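You operate a simulated robot arm through the tools that you are given. There is no shell and no other tool.

Carry out the task below with a simulated robot arm. There is one attempt and no reset: what you move stays moved.

JOB
Put tea in the red pouch as the order board says.
Fine: pouch from the rack; use scoop and funnel, spill none; scoop back, wooden box shut, funnel aside, pouch left in the black stand. Set down upright: scoop. Where these are worked on the way, their far stop is far enough and under half their travel is too little: funnel.

Only the result counts: the job must be done as asked and must still hold three seconds after the hand-in. Knocking over, shifting, dropping, spilling or breaking anything else fails it.

ROBOT AND FRAMES
A 7-joint arm with a two-finger parallel gripper, fixed in place. Base frame: the origin is at the foot of the arm, x ahead of it, y to its left, z up; the work surface is at about z = 0.88. Lengths are in m, angles in rad, forces in N, time in s.
With the tool pointing down near the work surface it reaches from about 0.4 to 0.9 m from the base axis. Its first joint turns from -2.496 to 2.496 rad. Payload 3 kg.
Tool frame: the origin (TCP) lies between the finger pads and is the grasp point; the fingertips stand 0.03 m ahead of it; z points along the fingers, y is the line along which they close. Largest opening 0.094 m; finger width 0.028, thickness 0.01; the body of the gripper, 0.05 by 0.096 m, starts 0.055 m behind the TCP.
Orientation is that of the tool frame in the base frame, as [roll, pitch, yaw] about the fixed x, y, z axes, in that order (R = Rz(yaw) Ry(pitch) Rx(roll)). With the fingers straight down and closing along the base's y, the tool's x points along the base's -x, its y along +y and its z along -z.

CONTROLS
- The arm moves only by the tool play_rows. Its argument "series" is a list of rows, each an object (a shift or turn left out is 0, a gripper value left out holds the last) with "jaw": the gripper command, from -1 (fully open) to 1 (shut), values between in proportion; "delta_pos": the shift along the tool's x, y, z in mm, a list of three; "rot": the turn, a rotation vector about the tool's x, y, z in rad, a list of three. In form: [{"jaw": jaw, "delta_pos": [x, y, z], "rot": [wx, wy, wz]}, ...]. A call has 1 to 20 rows; each row shifts and turns the commanded pose from where the row before left it, along the tool's axes as they then stand. A row lasts 0.2 s, in which the tool goes at most 0.05 m and 0.15 rad; a call with a longer step from one row to the next is refused whole, and so is a gripper value outside its range. Where a pose cannot be reached the arm comes as near as it can. A force on the tool above 90 N (or 10 N above the force at the start of the call, whichever is more), or a blocked arm, ends the call early, and 0.2 s more pass. Each finger travels about 0.072 m/s and halts on what it meets, pressing with about 43 N; the grip force reading is that of the motor and also rises with nothing between the fingers. The clock runs only during rows and for 0.2 s after the last one: add rows that do not move to give the fingers time. The reply holds the time, the measured pose of the TCP, the force on the tool along the base axes, the opening and the grip force, in the units named above and with some noise, with the torque about the TCP (base axes, N m) and any sound that the robot's microphone picked up, and new pictures: "pictures" is both (left out), scene, wrist or none.
- Cameras (640 x 400 px; columns grow to the right, rows downward): "scene" is fixed at [0.2225, 0.4992, 1.5114]; the picture's right is [-0.45, -0.89, 0.00], its down [-0.59, 0.30, -0.75] and it looks along [0.67, -0.34, -0.66] (base axes); focal length 363 px, centre (320, 200). "wrist" rides on the gripper at [0.076, 0.014, -0.102] in the tool frame; the picture's right is [-0.18, 0.98, 0.00], its down [-0.75, -0.14, -0.64] and it looks along [-0.63, -0.12, 0.77] (tool axes); focal length 243 px, centre (320, 200). There is no depth. A picture from a camera that has moved, and an enlarged one, comes with that camera's place and axes in the base frame and with its lens.
- zoom(camera, box): a new picture of the part [left, top, right, bottom] of that camera's present view, enlarged. It takes no simulated time.
- job_done(): hands the job in; it is judged then, once.

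Places have to be worked out from the pictures, the camera data and where the tool is seen. Open the gripper and draw the arm clear of the work before you hand the job in, unless the task says otherwise.

The tools are called after "Call:" by a JSON object that holds its "method" and its "body". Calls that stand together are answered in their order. play_rows: Moves the arm, as the interface text tells. Its arguments: {"type":"object","properties":{"series":{"type":"array"},"pictures":{"type":"string","enum":["both","scene","wrist","none"]}},"required":["series"]} The other tools are called the same way: zoom (camera, box) takes an enlarged picture of a part of a camera's view; job_done () hands the job in.

At the start:

```text
t: 0.0
tool_pos: [0.3613, 0.2688, 1.2922]
tcp_rot: [-3.14, 0.0, 3.141]
wrist_force: [0.3, 1.3, -0.5]
torque: [0.01, -0.05, -0.03]
grip_width: 0.0937
grip_force: 0.0
```

scene: 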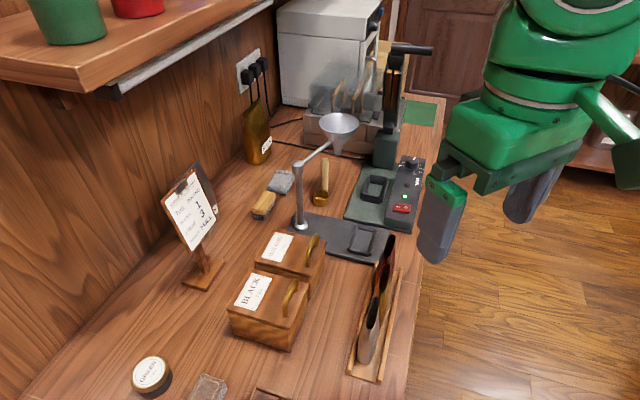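
wrist: 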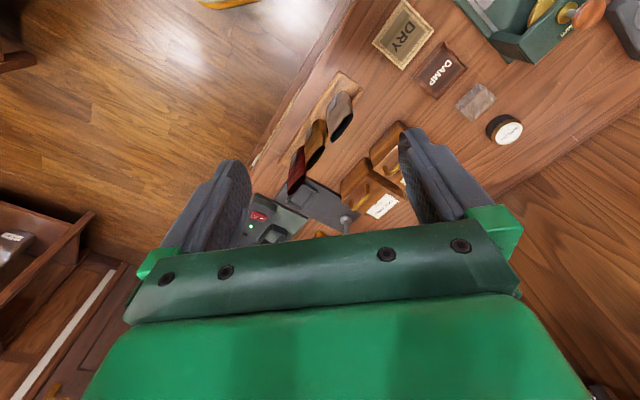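

I begin by reading the order board and looking closely at the items on the bench.

Call:
{"method": "zoom", "body": {"camera": "scene", "box": [140, 150, 240, 300]}}

Call:
{"method": "zoom", "body": {"camera": "scene", "box": [220, 100, 440, 260]}}

Call:
{"method": "zoom", "body": {"camera": "scene", "box": [200, 220, 440, 400]}}

Call:
{"method": "zoom", "body": {"camera": "wrist", "box": [230, 0, 570, 250]}}

```text
2.67 times, centred on (190, 225) of scene
camera zoom: at [0.2225, 0.4992, 1.5114], right [-0.45, -0.89, 0.0], down [-0.59, 0.3, -0.75], along [0.67, -0.34, -0.66], focal length 968 px, centre (667, 133)
```

zoom: 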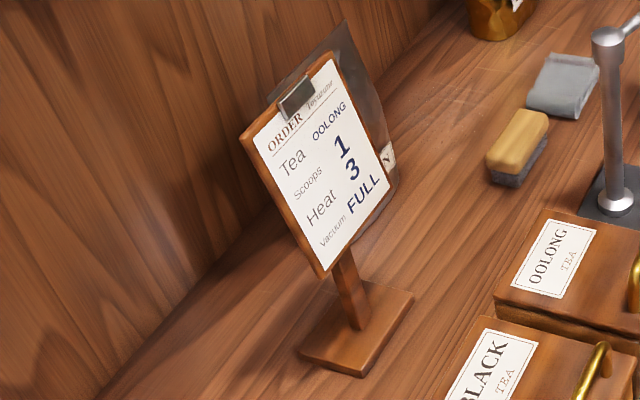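

```text
2.50 times, centred on (330, 180) of scene
camera zoom: at [0.2225, 0.4992, 1.5114], right [-0.45, -0.89, 0.0], down [-0.59, 0.3, -0.75], along [0.67, -0.34, -0.66], focal length 907 px, centre (295, 250)
```

zoom: 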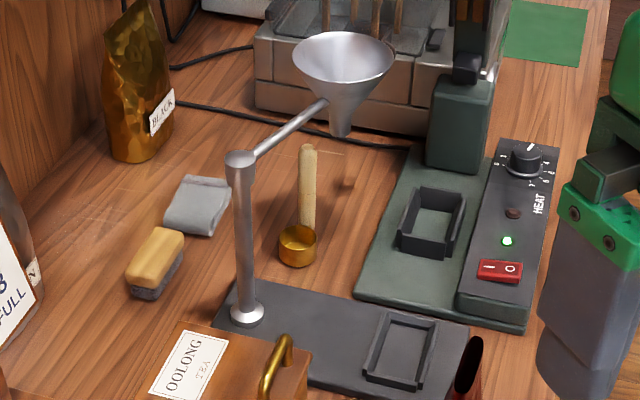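

```text
2.22 times, centred on (320, 310) of scene
camera zoom: at [0.2225, 0.4992, 1.5114], right [-0.45, -0.89, 0.0], down [-0.59, 0.3, -0.75], along [0.67, -0.34, -0.66], focal length 806 px, centre (320, -44)
```

zoom: 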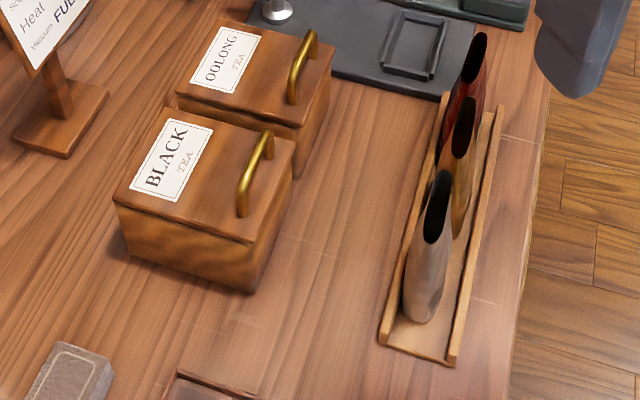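

```text
1.60 times, centred on (400, 125) of wrist
camera zoom: at [0.2849, 0.282, 1.3936], right [0.18, 0.98, 0.0], down [0.75, -0.14, 0.64], along [0.63, -0.12, -0.77], focal length 388 px, centre (192, 320)
```

zoom: 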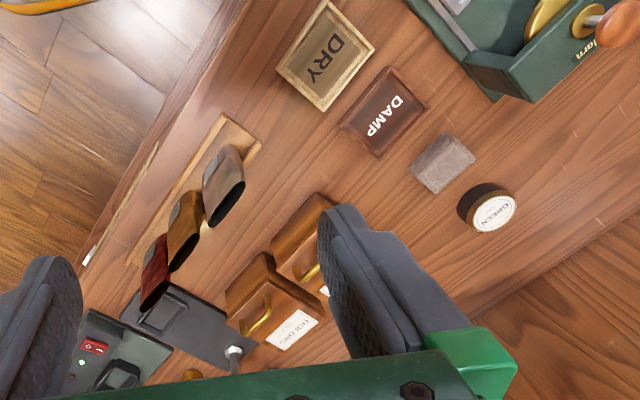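

Order: one scoop of OOLONG. The bench lies at about -45° in the base frame. I move the arm high over the bench for a wrist view of the scoop, funnel and black stand.

Call:
{"method": "play_rows", "body": {"series": [{"jaw": -1, "delta_pos": [-34, -26, 0]}, {"delta_pos": [-34, -26, 0]}, {"delta_pos": [-34, -26, 0]}, {"delta_pos": [-34, -26, 0]}, {"delta_pos": [-34, -26, 0]}, {}]}}

```text
t: 1.4
tool_pos: [0.5331, 0.1378, 1.2903]
tcp_rot: [3.141, 0.0, 3.141]
wrist_force: [-0.8, -1.1, -0.1]
torque: [0.01, -0.02, 0.03]
grip_width: 0.0941
grip_force: 0.0
camera wrist: at [0.4569, 0.151, 1.3922], right [0.18, 0.98, 0.0], down [0.75, -0.14, 0.64], along [0.63, -0.12, -0.77], focal length 243 px, centre (320, 200)
```

scene: 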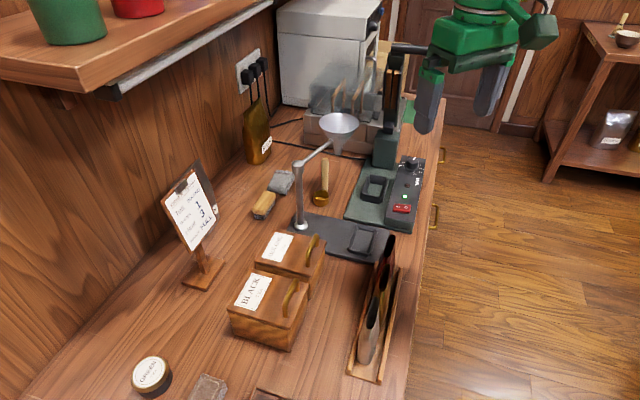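
wrist: 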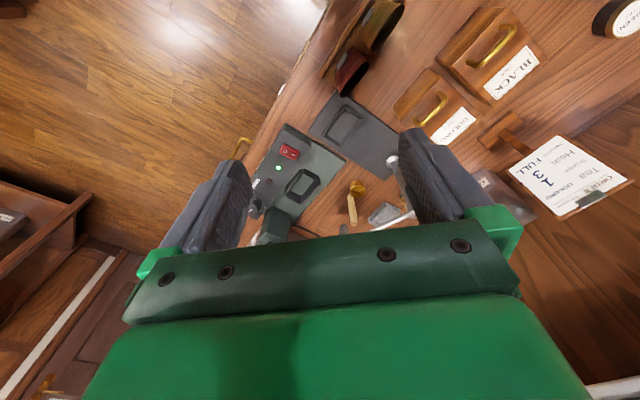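

Call:
{"method": "zoom", "body": {"camera": "wrist", "box": [240, 60, 480, 240]}}

Call:
{"method": "zoom", "body": {"camera": "wrist", "box": [300, 150, 420, 240]}}

Call:
{"method": "zoom", "body": {"camera": "scene", "box": [270, 100, 390, 220]}}

Call:
{"method": "zoom", "body": {"camera": "scene", "box": [340, 230, 420, 390]}}

```text
2.22 times, centred on (360, 150) of wrist
camera zoom: at [0.4569, 0.151, 1.3922], right [0.18, 0.98, 0.0], down [0.75, -0.14, 0.64], along [0.63, -0.12, -0.77], focal length 539 px, centre (231, 311)
```

zoom: 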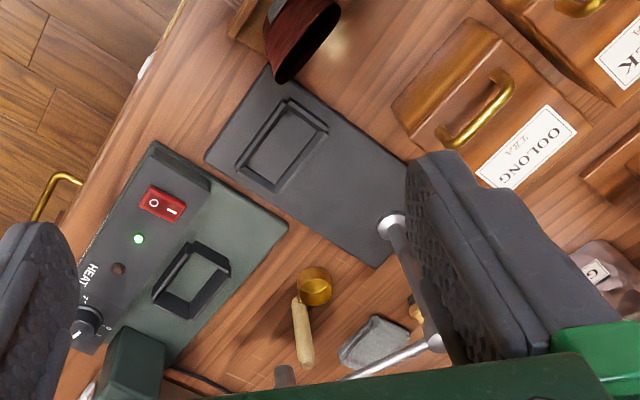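

```text
4.44 times, centred on (360, 195) of wrist
camera zoom: at [0.4569, 0.151, 1.3922], right [0.18, 0.98, 0.0], down [0.75, -0.14, 0.64], along [0.63, -0.12, -0.77], focal length 1078 px, centre (142, 222)
```

zoom: 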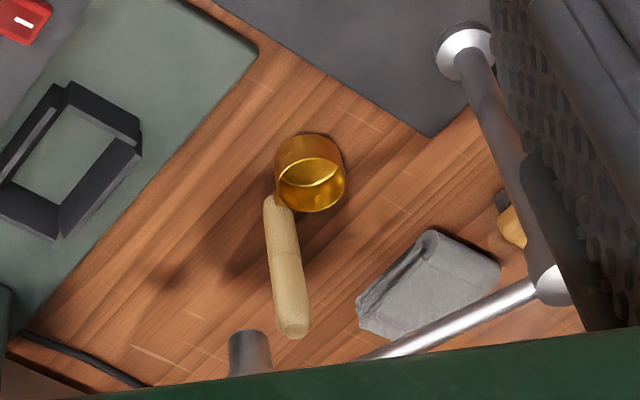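

```text
3.33 times, centred on (330, 160) of scene
camera zoom: at [0.2225, 0.4992, 1.5114], right [-0.45, -0.89, 0.0], down [-0.59, 0.3, -0.75], along [0.67, -0.34, -0.66], focal length 1210 px, centre (287, 333)
```

zoom: 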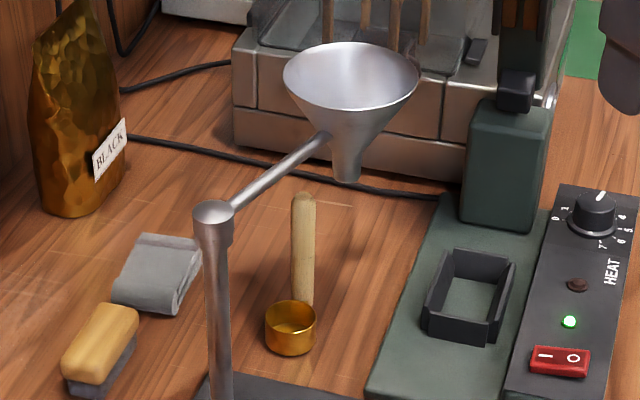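

```text
2.50 times, centred on (380, 310) of scene
camera zoom: at [0.2225, 0.4992, 1.5114], right [-0.45, -0.89, 0.0], down [-0.59, 0.3, -0.75], along [0.67, -0.34, -0.66], focal length 907 px, centre (170, -75)
```

zoom: 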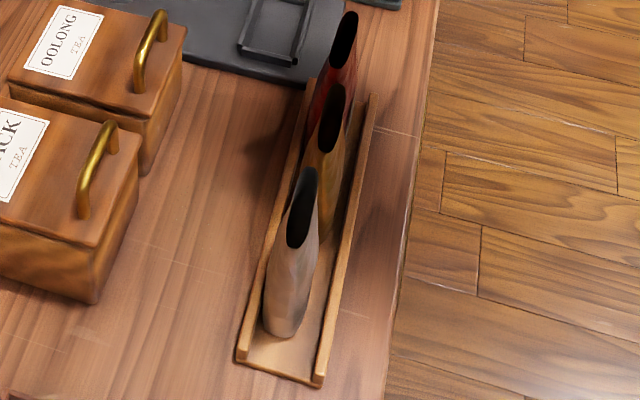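

The scoop is a brass cup with an upright wooden handle near (0.855, 0.157), top about z 1.02. The red pouch's top is near (0.56, 0.175, 1.0). I turn the tool 45° to line up with the bench and look down along the rack.

Call:
{"method": "play_rows", "body": {"series": [{"delta_pos": [14, 33, 10]}, {"delta_pos": [14, 33, 10]}, {"delta_pos": [14, 33, 10]}, {"delta_pos": [14, 33, 10]}, {"rot": [0, 0, 0.131]}, {"rot": [0, 0, 0.131]}, {"rot": [0, 0, 0.131]}, {"rot": [0, 0, 0.131]}, {"rot": [0, 0, 0.131]}, {"rot": [0, 0, 0.13]}, {}]}}

```text
t: 3.8
tool_pos: [0.4748, 0.2688, 1.2517]
tcp_rot: [-3.141, 0.0, 2.354]
wrist_force: [0.2, 0.2, 1.2]
torque: [0.01, -0.01, -0.01]
grip_width: 0.0939
grip_force: 0.1
camera wrist: at [0.4313, 0.3334, 1.3536], right [0.83, 0.56, 0.0], down [0.43, -0.63, 0.64], along [0.36, -0.53, -0.77], focal length 243 px, centre (320, 200)
```

scene: 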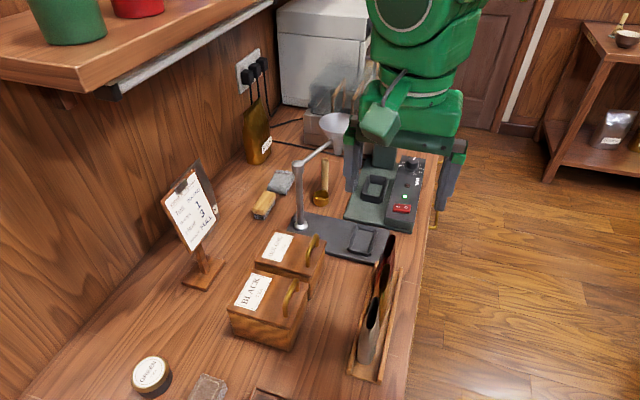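
wrist: 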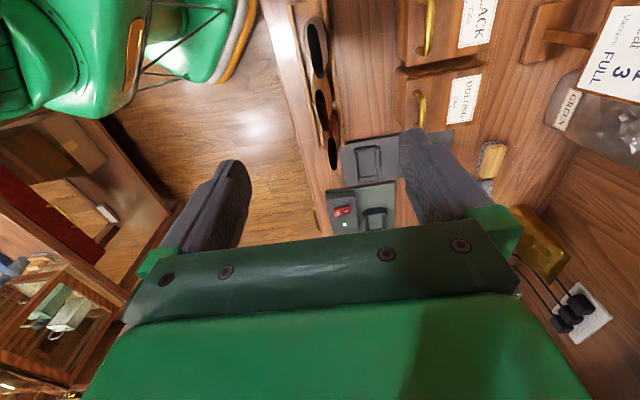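

Call:
{"method": "zoom", "body": {"camera": "wrist", "box": [270, 0, 450, 230]}}

Call:
{"method": "zoom", "body": {"camera": "wrist", "box": [280, 0, 400, 75]}}

Call:
{"method": "zoom", "body": {"camera": "wrist", "box": [280, 70, 440, 190]}}

```text
1.74 times, centred on (360, 115) of wrist
camera zoom: at [0.4313, 0.3334, 1.3536], right [0.83, 0.56, 0.0], down [0.43, -0.63, 0.64], along [0.36, -0.53, -0.77], focal length 422 px, centre (250, 348)
```

zoom: 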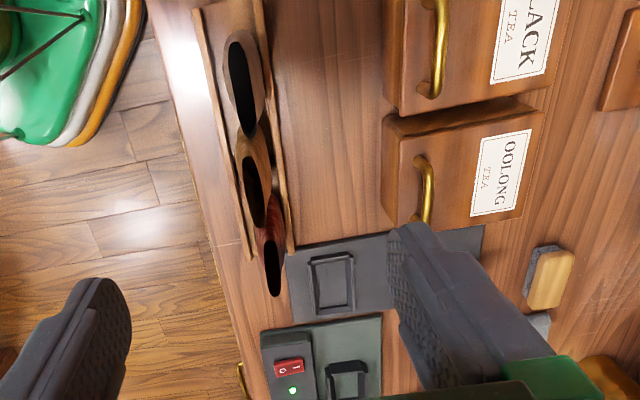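

```text
5.33 times, centred on (340, 38) of wrist
camera zoom: at [0.4313, 0.3334, 1.3536], right [0.83, 0.56, 0.0], down [0.43, -0.63, 0.64], along [0.36, -0.53, -0.77], focal length 1294 px, centre (213, 1067)
```

zoom: 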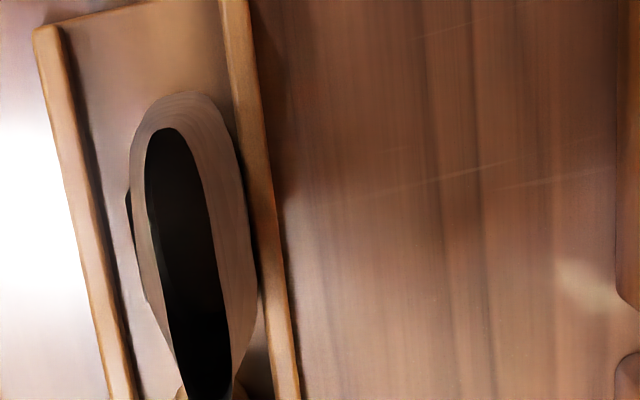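

```text
3.33 times, centred on (360, 130) of wrist
camera zoom: at [0.4313, 0.3334, 1.3536], right [0.83, 0.56, 0.0], down [0.43, -0.63, 0.64], along [0.36, -0.53, -0.77], focal length 809 px, centre (187, 433)
```

zoom: 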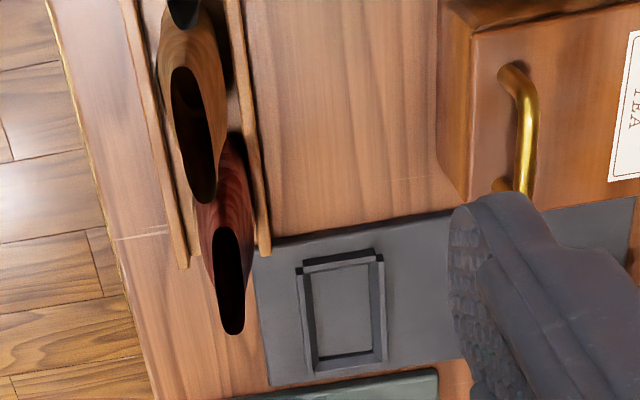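

The rack runs at -45° as does the tool now, and the red pouch's opening is near (0.558, 0.183). I move above it and stop with the fingertips over its rim.

Call:
{"method": "play_rows", "body": {"series": [{"delta_pos": [-30, 0, 35]}, {"delta_pos": [-30, 0, 35]}, {"delta_pos": [-30, 0, 35]}, {"delta_pos": [-30, 0, 35]}, {}]}}

```text
t: 5.0
tool_pos: [0.5595, 0.1866, 1.1106]
tcp_rot: [3.14, 0.0, 2.356]
wrist_force: [0.4, 0.2, -0.4]
torque: [0.02, 0.05, -0.01]
grip_width: 0.0941
grip_force: 0.0
camera wrist: at [0.5156, 0.2499, 1.2129], right [0.83, 0.56, 0.0], down [0.43, -0.63, 0.64], along [0.36, -0.53, -0.77], focal length 243 px, centre (320, 200)
```

scene: 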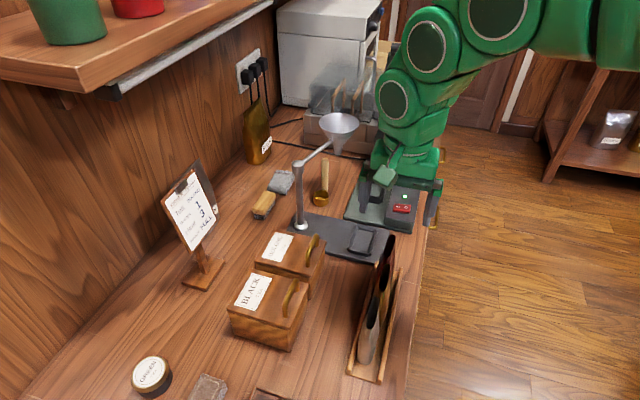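
wrist: 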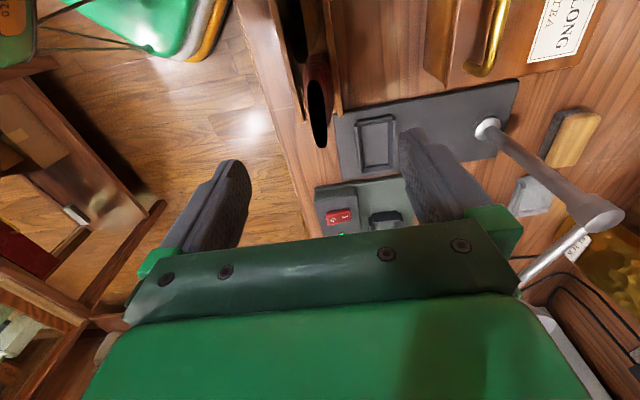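

Call:
{"method": "zoom", "body": {"camera": "wrist", "box": [260, 40, 420, 180]}}

Call:
{"method": "zoom", "body": {"camera": "scene", "box": [340, 140, 460, 300]}}

```text
2.86 times, centred on (340, 110) of wrist
camera zoom: at [0.5156, 0.2499, 1.2129], right [0.83, 0.56, 0.0], down [0.43, -0.63, 0.64], along [0.36, -0.53, -0.77], focal length 693 px, centre (263, 457)
```

zoom: 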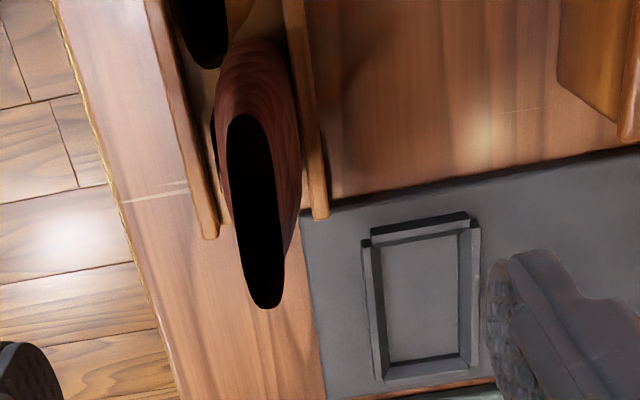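

```text
2.50 times, centred on (400, 220) of scene
camera zoom: at [0.2225, 0.4992, 1.5114], right [-0.45, -0.89, 0.0], down [-0.59, 0.3, -0.75], along [0.67, -0.34, -0.66], focal length 907 px, centre (120, 150)
```

zoom: 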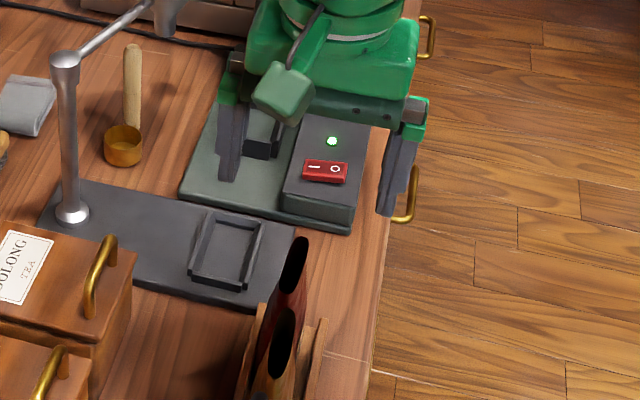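

The pouch's rim is at about z 1.01–1.03, centred near (0.556, 0.189), and the tool is directly over it. I lower onto it, then close gently.

Call:
{"method": "play_rows", "body": {"series": [{"delta_pos": [2, 0, 40]}, {"delta_pos": [2, 0, 40]}, {"delta_pos": [0, 0, 38]}, {}]}}

```text
t: 6.0
tool_pos: [0.5581, 0.1861, 0.996]
tcp_rot: [3.141, -0.001, 2.357]
wrist_force: [0.5, 0.0, 0.5]
torque: [0.0, -0.01, 0.01]
grip_width: 0.0941
grip_force: 0.0
camera wrist: at [0.5135, 0.2506, 1.0968], right [0.83, 0.56, 0.0], down [0.43, -0.63, 0.64], along [0.36, -0.53, -0.77], focal length 243 px, centre (320, 200)
```

scene: 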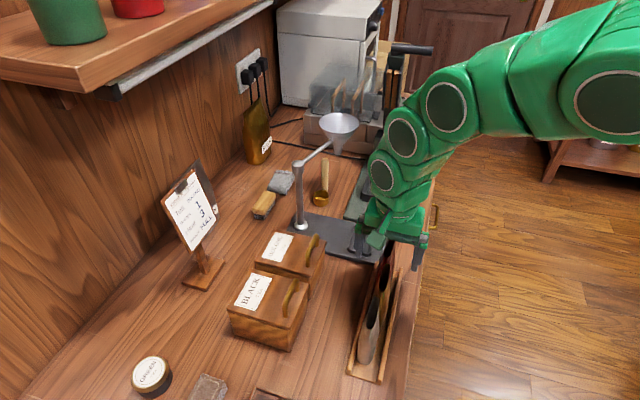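
wrist: 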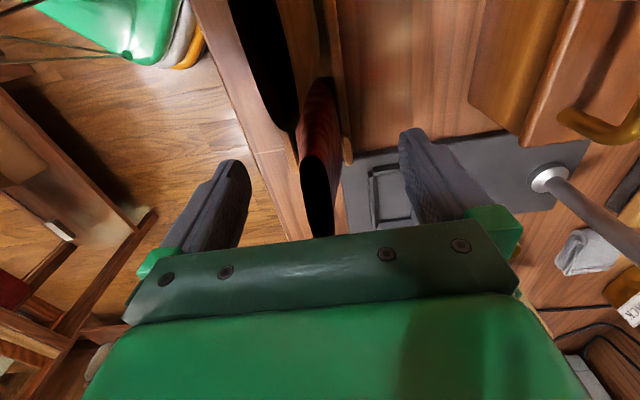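

Call:
{"method": "zoom", "body": {"camera": "wrist", "box": [220, 60, 440, 250]}}

Call:
{"method": "zoom", "body": {"camera": "scene", "box": [340, 200, 460, 320]}}

```text
2.11 times, centred on (330, 155) of wrist
camera zoom: at [0.5135, 0.2506, 1.0968], right [0.83, 0.56, 0.0], down [0.43, -0.63, 0.64], along [0.36, -0.53, -0.77], focal length 511 px, centre (299, 295)
```

zoom: 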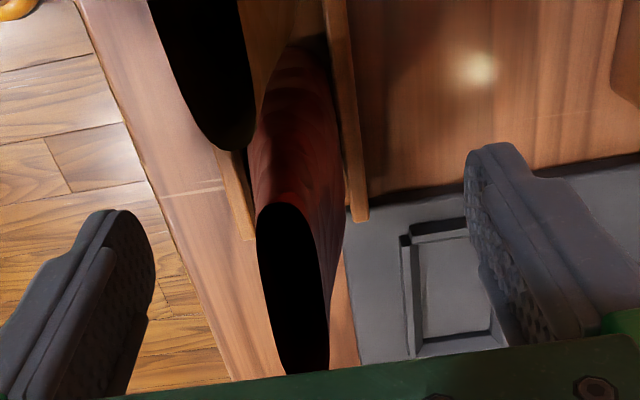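

```text
3.33 times, centred on (400, 260) of scene
camera zoom: at [0.2225, 0.4992, 1.5114], right [-0.45, -0.89, 0.0], down [-0.59, 0.3, -0.75], along [0.67, -0.34, -0.66], focal length 1210 px, centre (53, 0)
```

zoom: 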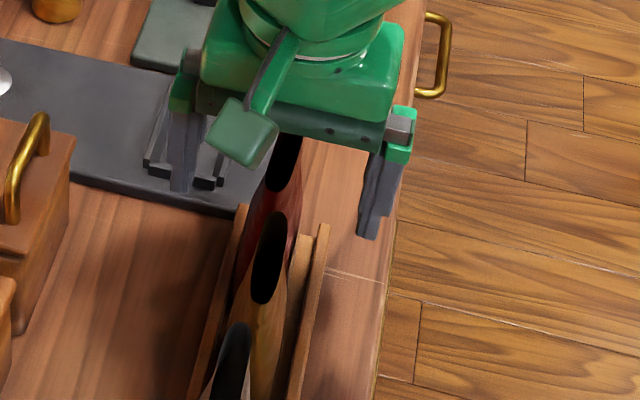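

The pouch is between the fingers with about 5 mm offset along the rack; I centre on it and close.

Call:
{"method": "play_rows", "body": {"series": [{"delta_pos": [5, 0, 4]}, {"jaw": 1}, {"jaw": 1}, {"jaw": 1}, {"jaw": 1}, {"jaw": 1}]}}

```text
t: 7.4
tool_pos: [0.5529, 0.1899, 0.9914]
tcp_rot: [-3.141, -0.001, 2.356]
wrist_force: [-0.2, 0.8, -0.3]
torque: [0.0, 0.01, 0.03]
grip_width: 0.0199
grip_force: 43.2
camera wrist: at [0.5097, 0.2543, 1.0926], right [0.83, 0.56, 0.0], down [0.43, -0.63, 0.64], along [0.36, -0.53, -0.77], focal length 243 px, centre (320, 200)
```

scene: 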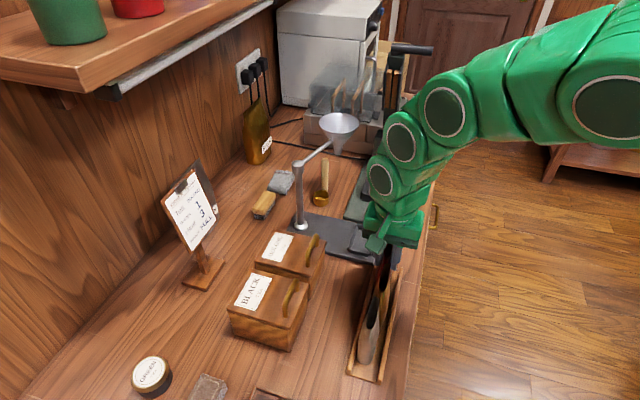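
wrist: 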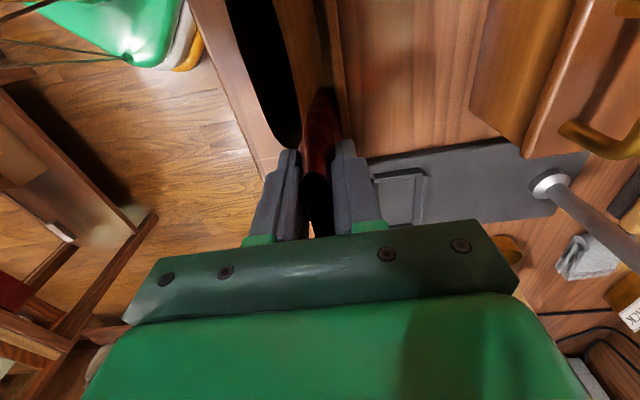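

The pouch is gripped at 20 mm. I lift it straight up.

Call:
{"method": "play_rows", "body": {"series": [{"jaw": 1, "delta_pos": [0, 0, -15]}, {"delta_pos": [0, 0, -35]}, {"delta_pos": [0, 0, -40]}, {"delta_pos": [0, 0, -40]}, {}]}}

Call:
{"method": "zoom", "body": {"camera": "scene", "box": [320, 150, 460, 310]}}

Call:
{"method": "zoom", "body": {"camera": "wrist", "box": [240, 60, 440, 250]}}

```text
t: 8.6
tool_pos: [0.5539, 0.1915, 1.1184]
tcp_rot: [-3.141, 0.001, 2.357]
wrist_force: [-0.9, 0.5, 0.7]
torque: [0.0, 0.01, 0.0]
grip_width: 0.0195
grip_force: 43.4
camera wrist: at [0.5107, 0.2548, 1.221], right [0.83, 0.56, 0.0], down [0.43, -0.63, 0.64], along [0.36, -0.53, -0.77], focal length 243 px, centre (320, 200)
```

scene: 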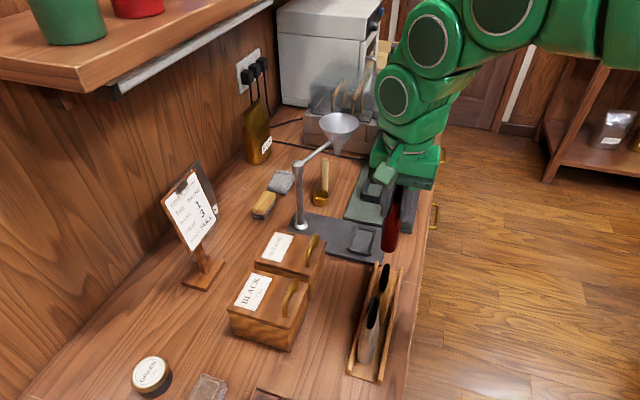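
wrist: 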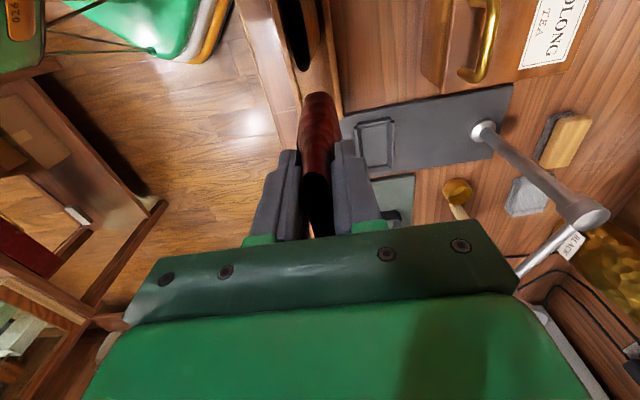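

```text
2.50 times, centred on (390, 230) of scene
camera zoom: at [0.2225, 0.4992, 1.5114], right [-0.45, -0.89, 0.0], down [-0.59, 0.3, -0.75], along [0.67, -0.34, -0.66], focal length 907 px, centre (145, 125)
```

zoom: 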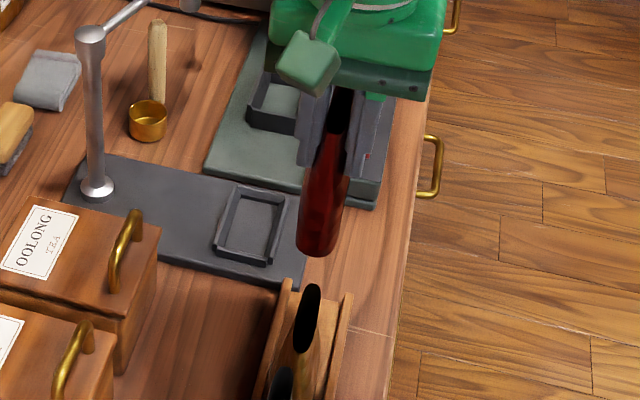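

```text
2.11 times, centred on (340, 155) of wrist
camera zoom: at [0.5107, 0.2548, 1.221], right [0.83, 0.56, 0.0], down [0.43, -0.63, 0.64], along [0.36, -0.53, -0.77], focal length 511 px, centre (278, 295)
```

zoom: 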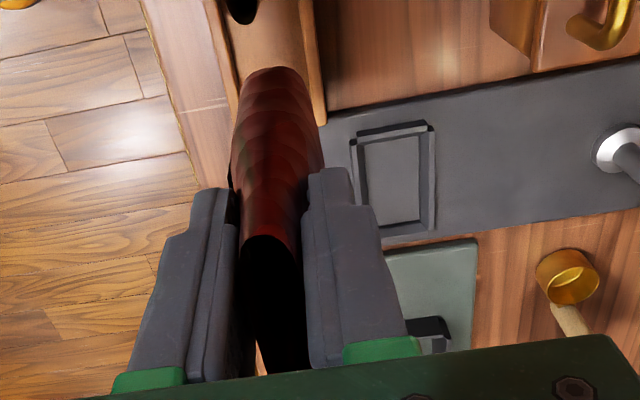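

The pouch hangs upright. The black stand's frame is centred near (0.673, 0.164); I carry the pouch over it and lower partway to check alignment.

Call:
{"method": "play_rows", "body": {"series": [{"jaw": 1, "delta_pos": [-33, 21.6, 0]}, {"delta_pos": [-33, 21.6, 0]}, {"delta_pos": [-33, 21.6, 0]}, {}, {"delta_pos": [0, 0, 35]}, {"delta_pos": [0, 0, 35]}, {}]}}

Call:
{"method": "zoom", "body": {"camera": "scene", "box": [310, 150, 430, 280]}}

Call:
{"method": "zoom", "body": {"camera": "wrist", "box": [240, 60, 440, 250]}}

```text
t: 10.2
tool_pos: [0.667, 0.1692, 1.0489]
tcp_rot: [-3.141, 0.0, 2.355]
wrist_force: [0.0, -0.3, -0.2]
torque: [-0.03, 0.0, 0.0]
grip_width: 0.0193
grip_force: 42.9
camera wrist: at [0.6236, 0.2317, 1.1507], right [0.83, 0.56, 0.0], down [0.43, -0.63, 0.64], along [0.36, -0.53, -0.77], focal length 243 px, centre (320, 200)
```

scene: 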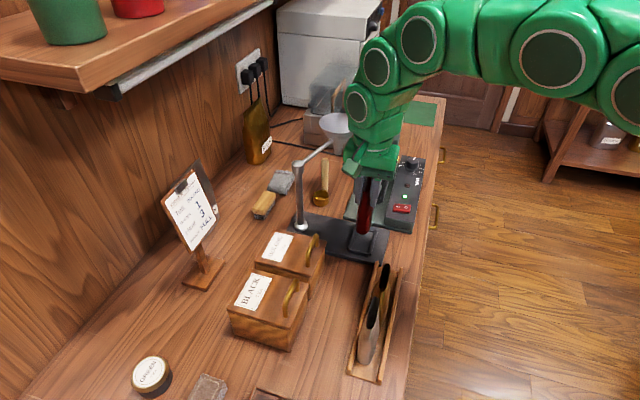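
wrist: 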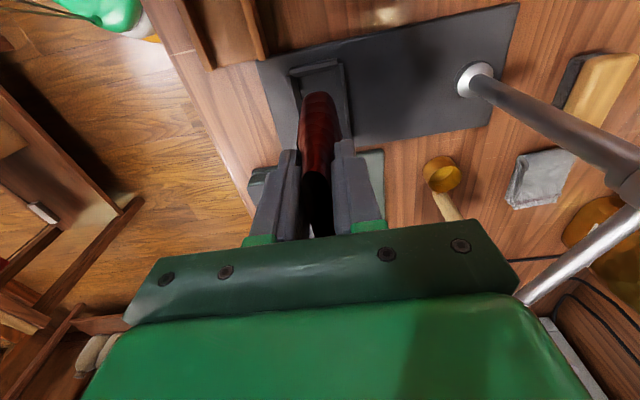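

```text
3.08 times, centred on (370, 215) of scene
camera zoom: at [0.2225, 0.4992, 1.5114], right [-0.45, -0.89, 0.0], down [-0.59, 0.3, -0.75], along [0.67, -0.34, -0.66], focal length 1116 px, centre (166, 154)
```

zoom: 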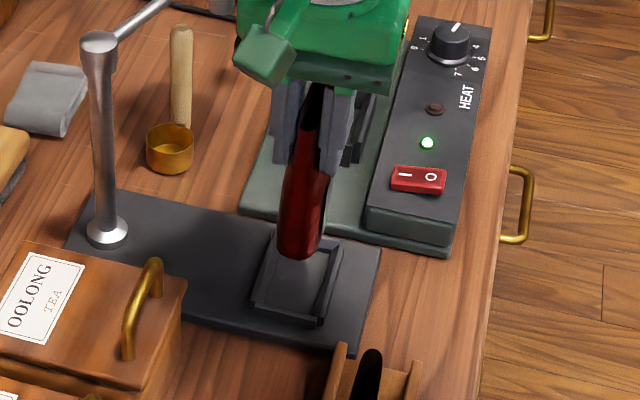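

```text
2.11 times, centred on (340, 155) of wrist
camera zoom: at [0.6236, 0.2317, 1.1507], right [0.83, 0.56, 0.0], down [0.43, -0.63, 0.64], along [0.36, -0.53, -0.77], focal length 511 px, centre (278, 295)
```

zoom: 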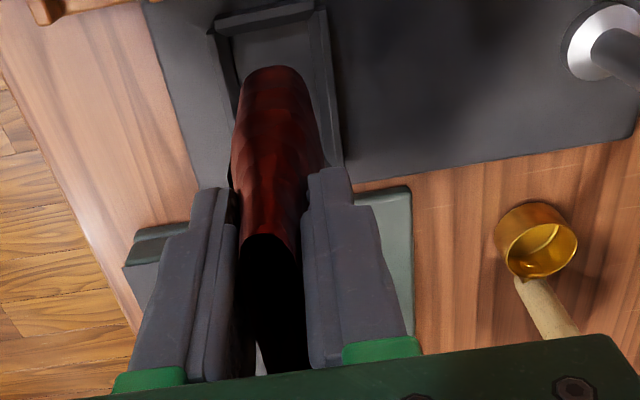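

By both cameras, the pouch's bottom lines up with the frame within a couple of mm. I lower further and check before it enters the frame.

Call:
{"method": "play_rows", "body": {"series": [{"jaw": 1, "delta_pos": [0, 0, 20]}, {"delta_pos": [0, 0, 20]}, {}]}}

Call:
{"method": "zoom", "body": {"camera": "scene", "box": [310, 180, 410, 280]}}

Call:
{"method": "zoom", "body": {"camera": "wrist", "box": [260, 20, 400, 200]}}

```text
t: 11.0
tool_pos: [0.6685, 0.1674, 1.0095]
tcp_rot: [3.141, -0.001, 2.356]
wrist_force: [0.5, 0.2, 0.0]
torque: [0.01, 0.01, -0.02]
grip_width: 0.0194
grip_force: 43.4
camera wrist: at [0.6241, 0.231, 1.1108], right [0.83, 0.56, 0.0], down [0.43, -0.63, 0.64], along [0.36, -0.53, -0.77], focal length 243 px, centre (320, 200)
```

scene: 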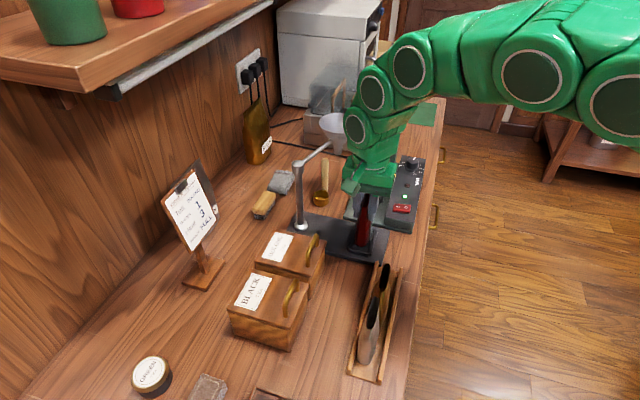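
wrist: 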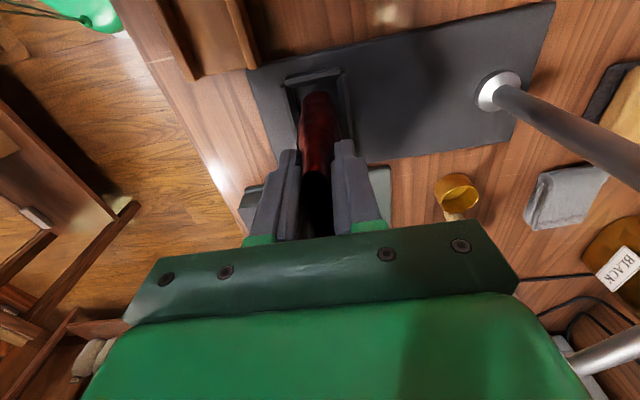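

```text
4.00 times, centred on (360, 230) of scene
camera zoom: at [0.2225, 0.4992, 1.5114], right [-0.45, -0.89, 0.0], down [-0.59, 0.3, -0.75], along [0.67, -0.34, -0.66], focal length 1451 px, centre (160, 80)
```

zoom: 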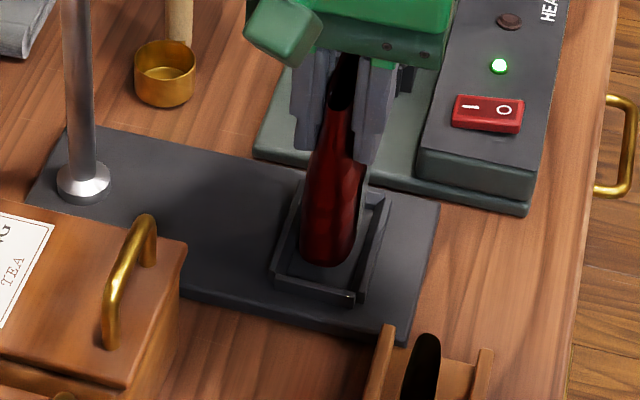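

```text
2.22 times, centred on (330, 110) of wrist
camera zoom: at [0.6241, 0.231, 1.1108], right [0.83, 0.56, 0.0], down [0.43, -0.63, 0.64], along [0.36, -0.53, -0.77], focal length 539 px, centre (298, 400)
```

zoom: 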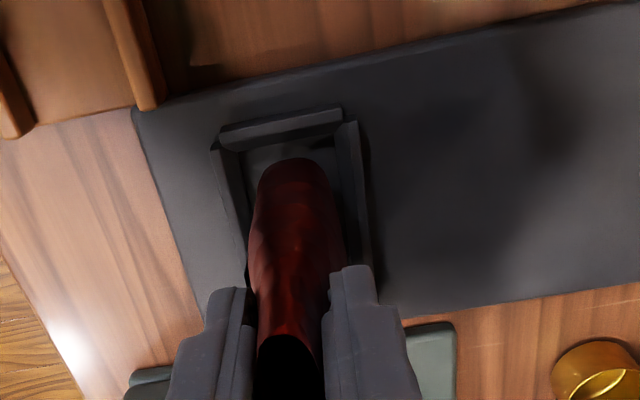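

The pouch is centred sideways, with about 4 mm of room at the near end. I lower it slowly into the frame with a 1 mm correction, watching the force.

Call:
{"method": "play_rows", "body": {"series": [{"jaw": 1, "delta_pos": [1, 0, 6]}, {"delta_pos": [0, 0, 6]}, {"delta_pos": [0, 0, 5]}, {}]}}

Call:
{"method": "zoom", "body": {"camera": "scene", "box": [310, 180, 410, 280]}}

Call:
{"method": "zoom", "body": {"camera": "wrist", "box": [260, 20, 400, 200]}}

```text
t: 12.0
tool_pos: [0.6685, 0.1694, 0.9952]
tcp_rot: [3.14, 0.002, 2.356]
wrist_force: [-2.2, -2.5, 44.1]
torque: [-0.16, -0.03, -0.01]
grip_width: 0.0202
grip_force: 42.4
camera wrist: at [0.6241, 0.2316, 1.0967], right [0.83, 0.56, 0.0], down [0.43, -0.63, 0.64], along [0.37, -0.53, -0.77], focal length 243 px, centre (320, 200)
```

scene: 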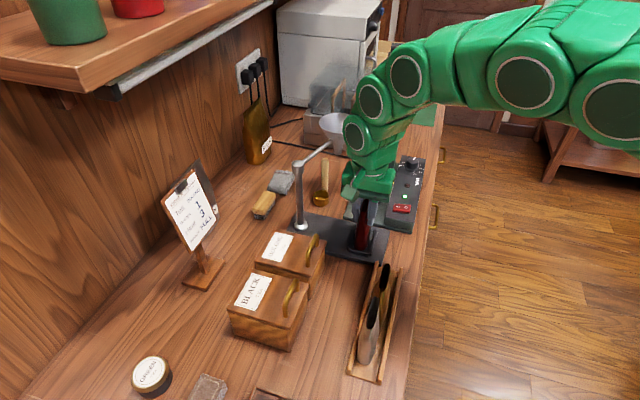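
wrist: 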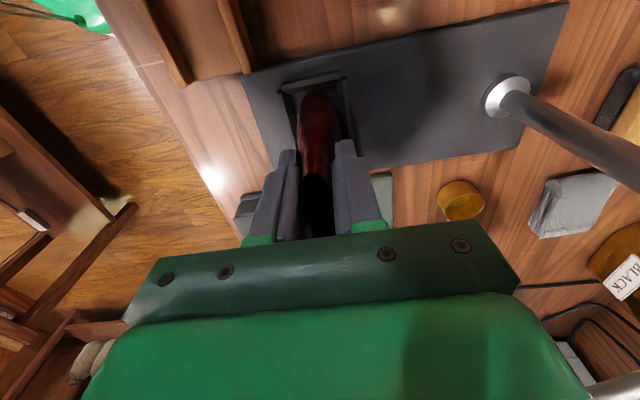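

```text
4.00 times, centred on (360, 230) of scene
camera zoom: at [0.2225, 0.4992, 1.5114], right [-0.45, -0.89, 0.0], down [-0.59, 0.3, -0.75], along [0.67, -0.34, -0.66], focal length 1451 px, centre (160, 80)
```

zoom: 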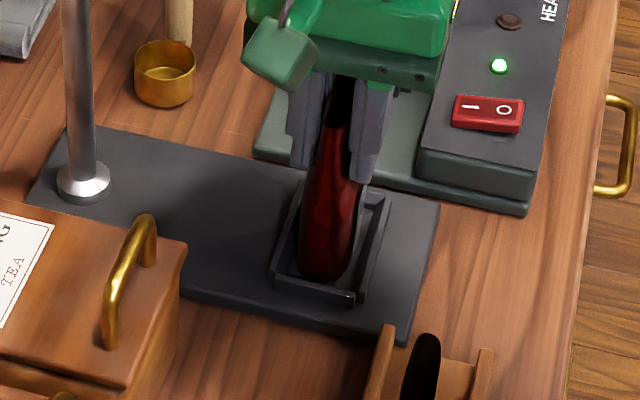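

```text
2.22 times, centred on (330, 110) of wrist
camera zoom: at [0.6241, 0.2316, 1.0967], right [0.83, 0.56, 0.0], down [0.43, -0.63, 0.64], along [0.37, -0.53, -0.77], focal length 539 px, centre (298, 400)
```

zoom: 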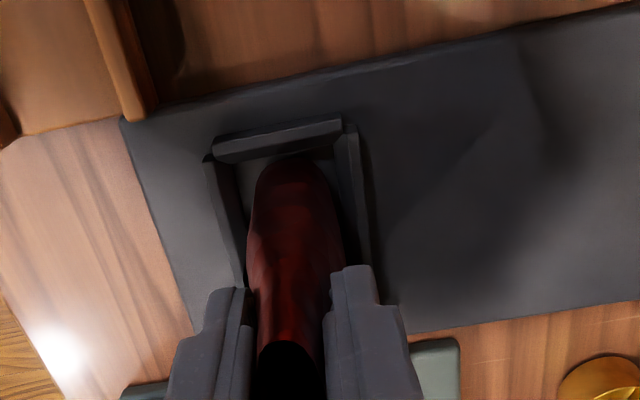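

The force rose to 44 N, so the pouch touches something. I zoom in to see whether its bottom sits on the recess floor or on the frame rim.

Call:
{"method": "zoom", "body": {"camera": "scene", "box": [370, 225, 410, 265]}}

Call:
{"method": "zoom", "body": {"camera": "scene", "box": [370, 210, 400, 240]}}

Call:
{"method": "zoom", "body": {"camera": "scene", "box": [370, 225, 385, 262]}}

Call:
{"method": "zoom", "body": {"camera": "wrist", "box": [290, 65, 350, 105]}}

Call:
{"method": "zoom", "body": {"camera": "scene", "box": [340, 215, 390, 260]}}

```text
10.00 times, centred on (390, 245) of scene
camera zoom: at [0.2225, 0.4992, 1.5114], right [-0.45, -0.89, 0.0], down [-0.59, 0.3, -0.75], along [0.67, -0.34, -0.66], focal length 3628 px, centre (-380, -250)
```

zoom: 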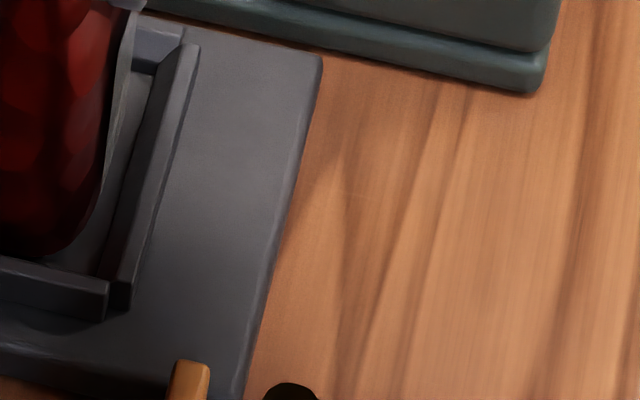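

```text
13.33 times, centred on (385, 225) of scene
camera zoom: at [0.2225, 0.4992, 1.5114], right [-0.45, -0.89, 0.0], down [-0.59, 0.3, -0.75], along [0.67, -0.34, -0.66], focal length 4838 px, centre (-547, -133)
```

zoom: 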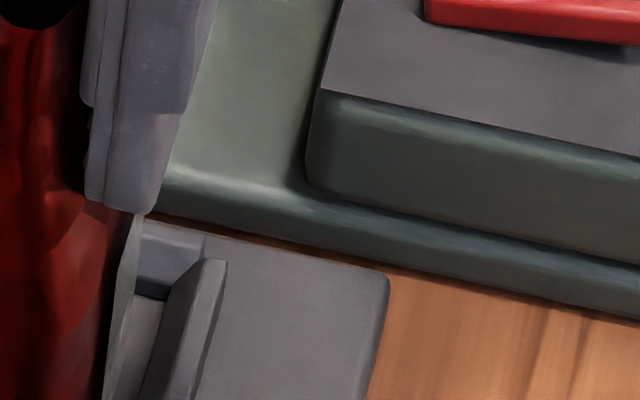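

```text
10.81 times, centred on (378, 244) of scene
camera zoom: at [0.2225, 0.4992, 1.5114], right [-0.45, -0.89, 0.0], down [-0.59, 0.3, -0.75], along [0.67, -0.34, -0.66], focal length 3923 px, centre (-302, -270)
```

zoom: 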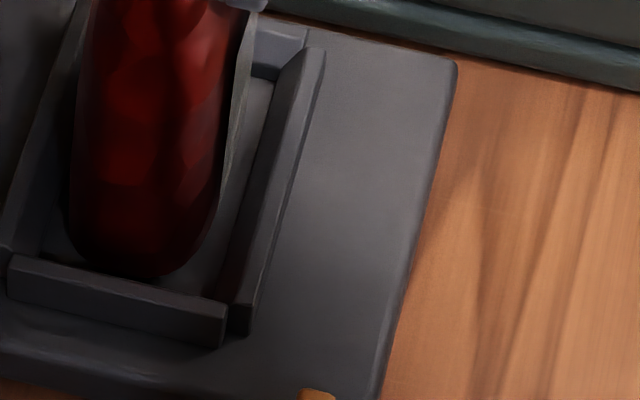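

```text
10.00 times, centred on (320, 85) of wrist
camera zoom: at [0.6241, 0.2316, 1.0967], right [0.83, 0.56, 0.0], down [0.43, -0.63, 0.64], along [0.37, -0.53, -0.77], focal length 2426 px, centre (320, 1350)
```

zoom: 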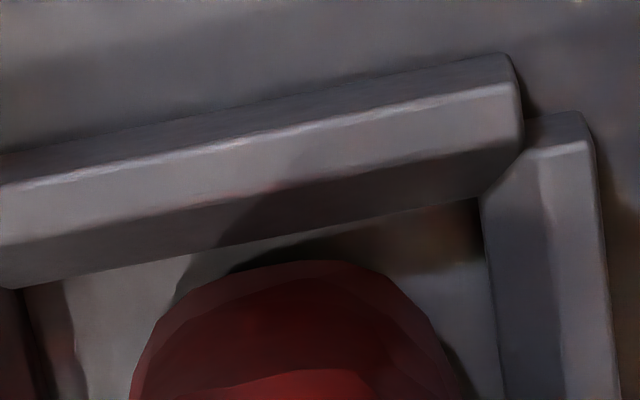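

```text
8.89 times, centred on (365, 238) of scene
camera zoom: at [0.2225, 0.4992, 1.5114], right [-0.45, -0.89, 0.0], down [-0.59, 0.3, -0.75], along [0.67, -0.34, -0.66], focal length 3225 px, centre (-80, -133)
```

zoom: 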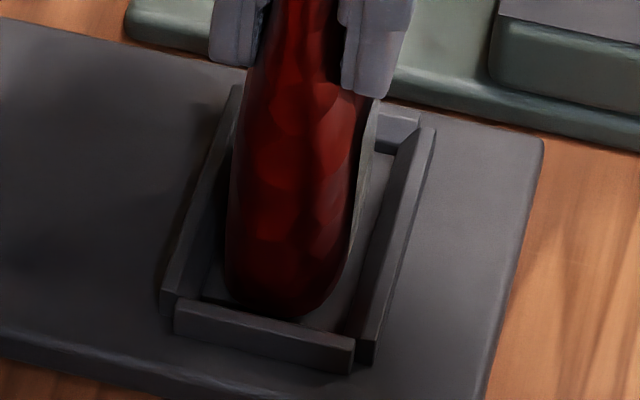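

The near end sits inside the frame with a contact shadow at the floor and clear walls on the visible sides. I relieve the pressure slightly and release.

Call:
{"method": "play_rows", "body": {"series": [{"jaw": 1, "delta_pos": [0, 0, -2]}, {"jaw": 1}, {"jaw": 0.4}, {"jaw": 0.0}, {"jaw": -0.3}, {}]}}

Call:
{"method": "zoom", "body": {"camera": "scene", "box": [330, 180, 400, 260]}}

Call:
{"method": "zoom", "body": {"camera": "wrist", "box": [260, 60, 380, 250]}}

```text
t: 13.4
tool_pos: [0.6679, 0.1687, 0.9944]
tcp_rot: [3.141, 0.0, 2.355]
wrist_force: [-0.5, 0.4, -0.9]
torque: [0.01, -0.01, 0.01]
grip_width: 0.0609
grip_force: 0.0
camera wrist: at [0.6246, 0.232, 1.0968], right [0.83, 0.56, 0.0], down [0.43, -0.63, 0.64], along [0.36, -0.53, -0.77], focal length 243 px, centre (320, 200)
```

scene: 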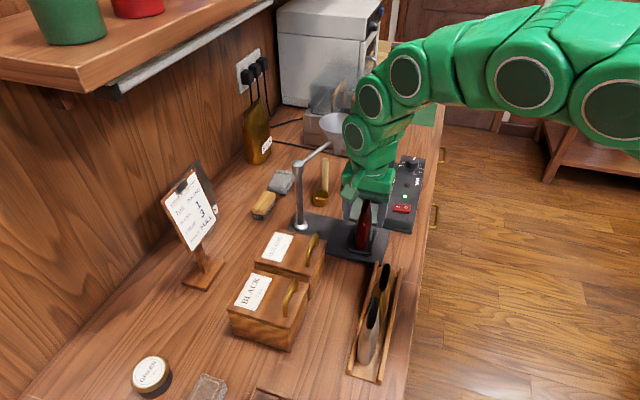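
wrist: 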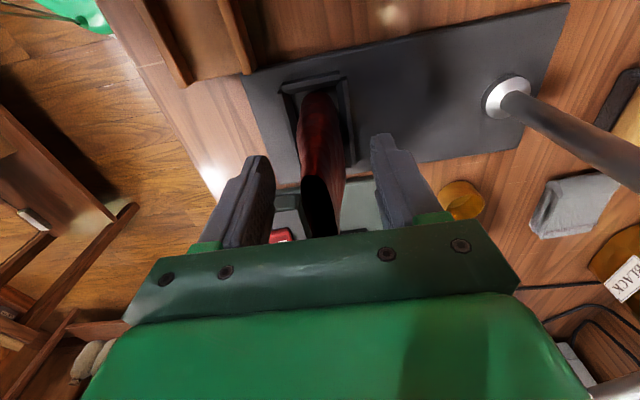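

```text
5.00 times, centred on (365, 220) of scene
camera zoom: at [0.2225, 0.4992, 1.5114], right [-0.45, -0.89, 0.0], down [-0.59, 0.3, -0.75], along [0.67, -0.34, -0.66], focal length 1814 px, centre (95, 100)
```

zoom: 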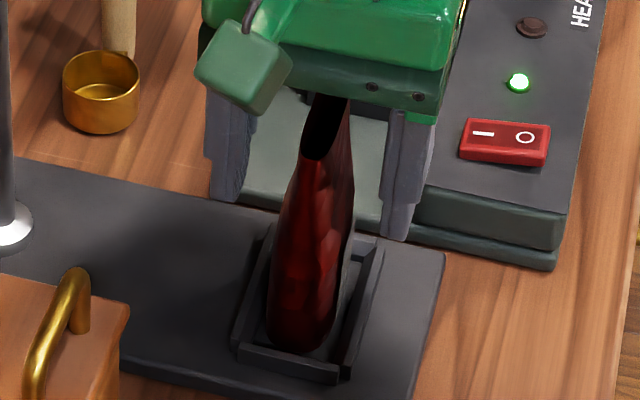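

```text
2.11 times, centred on (320, 155) of wrist
camera zoom: at [0.6246, 0.232, 1.0968], right [0.83, 0.56, 0.0], down [0.43, -0.63, 0.64], along [0.36, -0.53, -0.77], focal length 511 px, centre (320, 295)
```

zoom: 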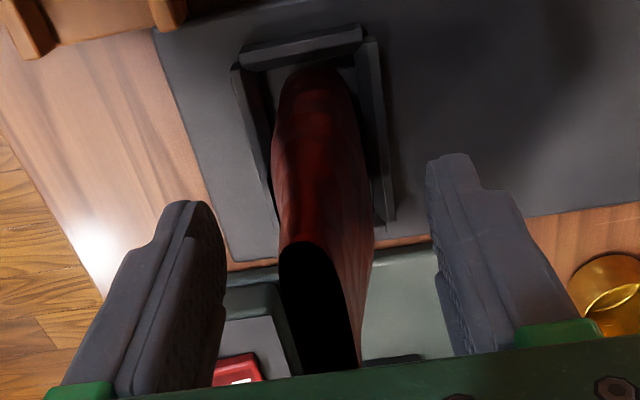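

The pouch stands freely in the frame. I lift straight up and back off to look.

Call:
{"method": "play_rows", "body": {"series": [{"jaw": -0.6}, {"jaw": -0.6, "delta_pos": [0, 0, -20]}, {"delta_pos": [0, 0, -40]}, {"delta_pos": [0, 0, -45]}, {"delta_pos": [0, 0, -45]}, {"delta_pos": [0, 0, -40]}, {"jaw": -1}]}}

Call:
{"method": "zoom", "body": {"camera": "scene", "box": [330, 180, 400, 260]}}

Call:
{"method": "zoom", "body": {"camera": "wrist", "box": [280, 40, 480, 240]}}

```text
t: 15.0
tool_pos: [0.6667, 0.1696, 1.1857]
tcp_rot: [-3.141, -0.001, 2.357]
wrist_force: [1.0, 1.1, 0.3]
torque: [0.02, 0.0, 0.01]
grip_width: 0.094
grip_force: 0.0
camera wrist: at [0.6238, 0.2323, 1.2883], right [0.83, 0.56, 0.0], down [0.43, -0.63, 0.64], along [0.36, -0.53, -0.77], focal length 243 px, centre (320, 200)
```

scene: 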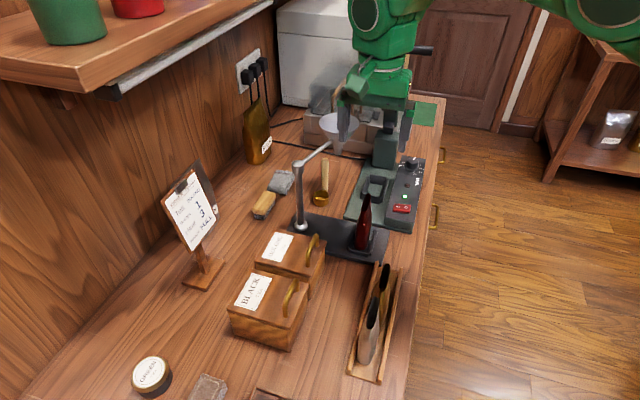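
wrist: 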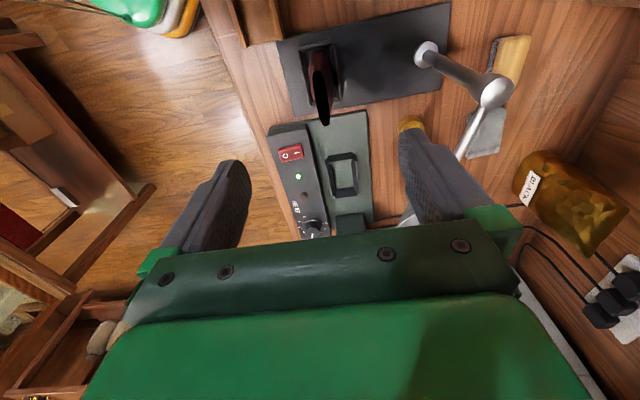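

```text
5.00 times, centred on (365, 220) of scene
camera zoom: at [0.2225, 0.4992, 1.5114], right [-0.45, -0.89, 0.0], down [-0.59, 0.3, -0.75], along [0.67, -0.34, -0.66], focal length 1814 px, centre (95, 100)
```

zoom: 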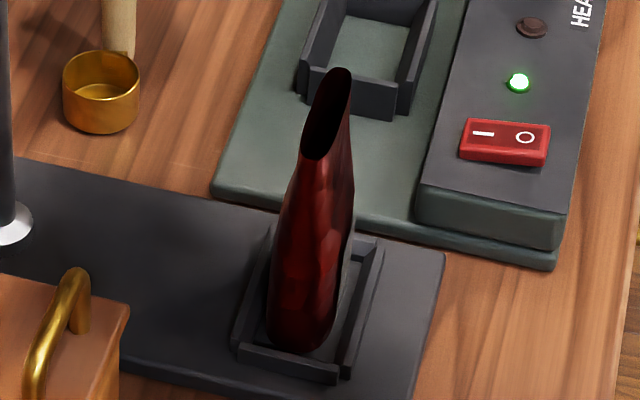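

```text
2.00 times, centred on (380, 140) of wrist
camera zoom: at [0.6238, 0.2323, 1.2883], right [0.83, 0.56, 0.0], down [0.43, -0.63, 0.64], along [0.36, -0.53, -0.77], focal length 485 px, centre (200, 320)
```

zoom: 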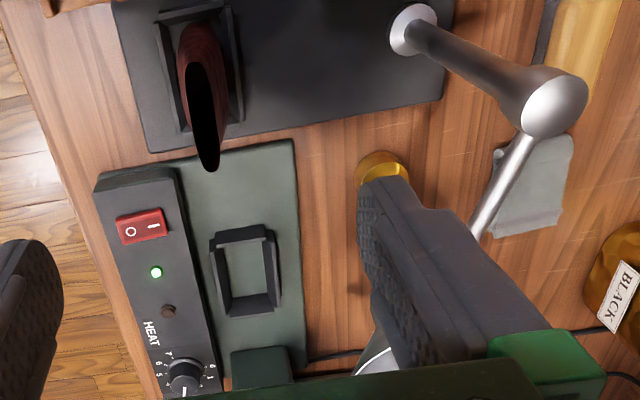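

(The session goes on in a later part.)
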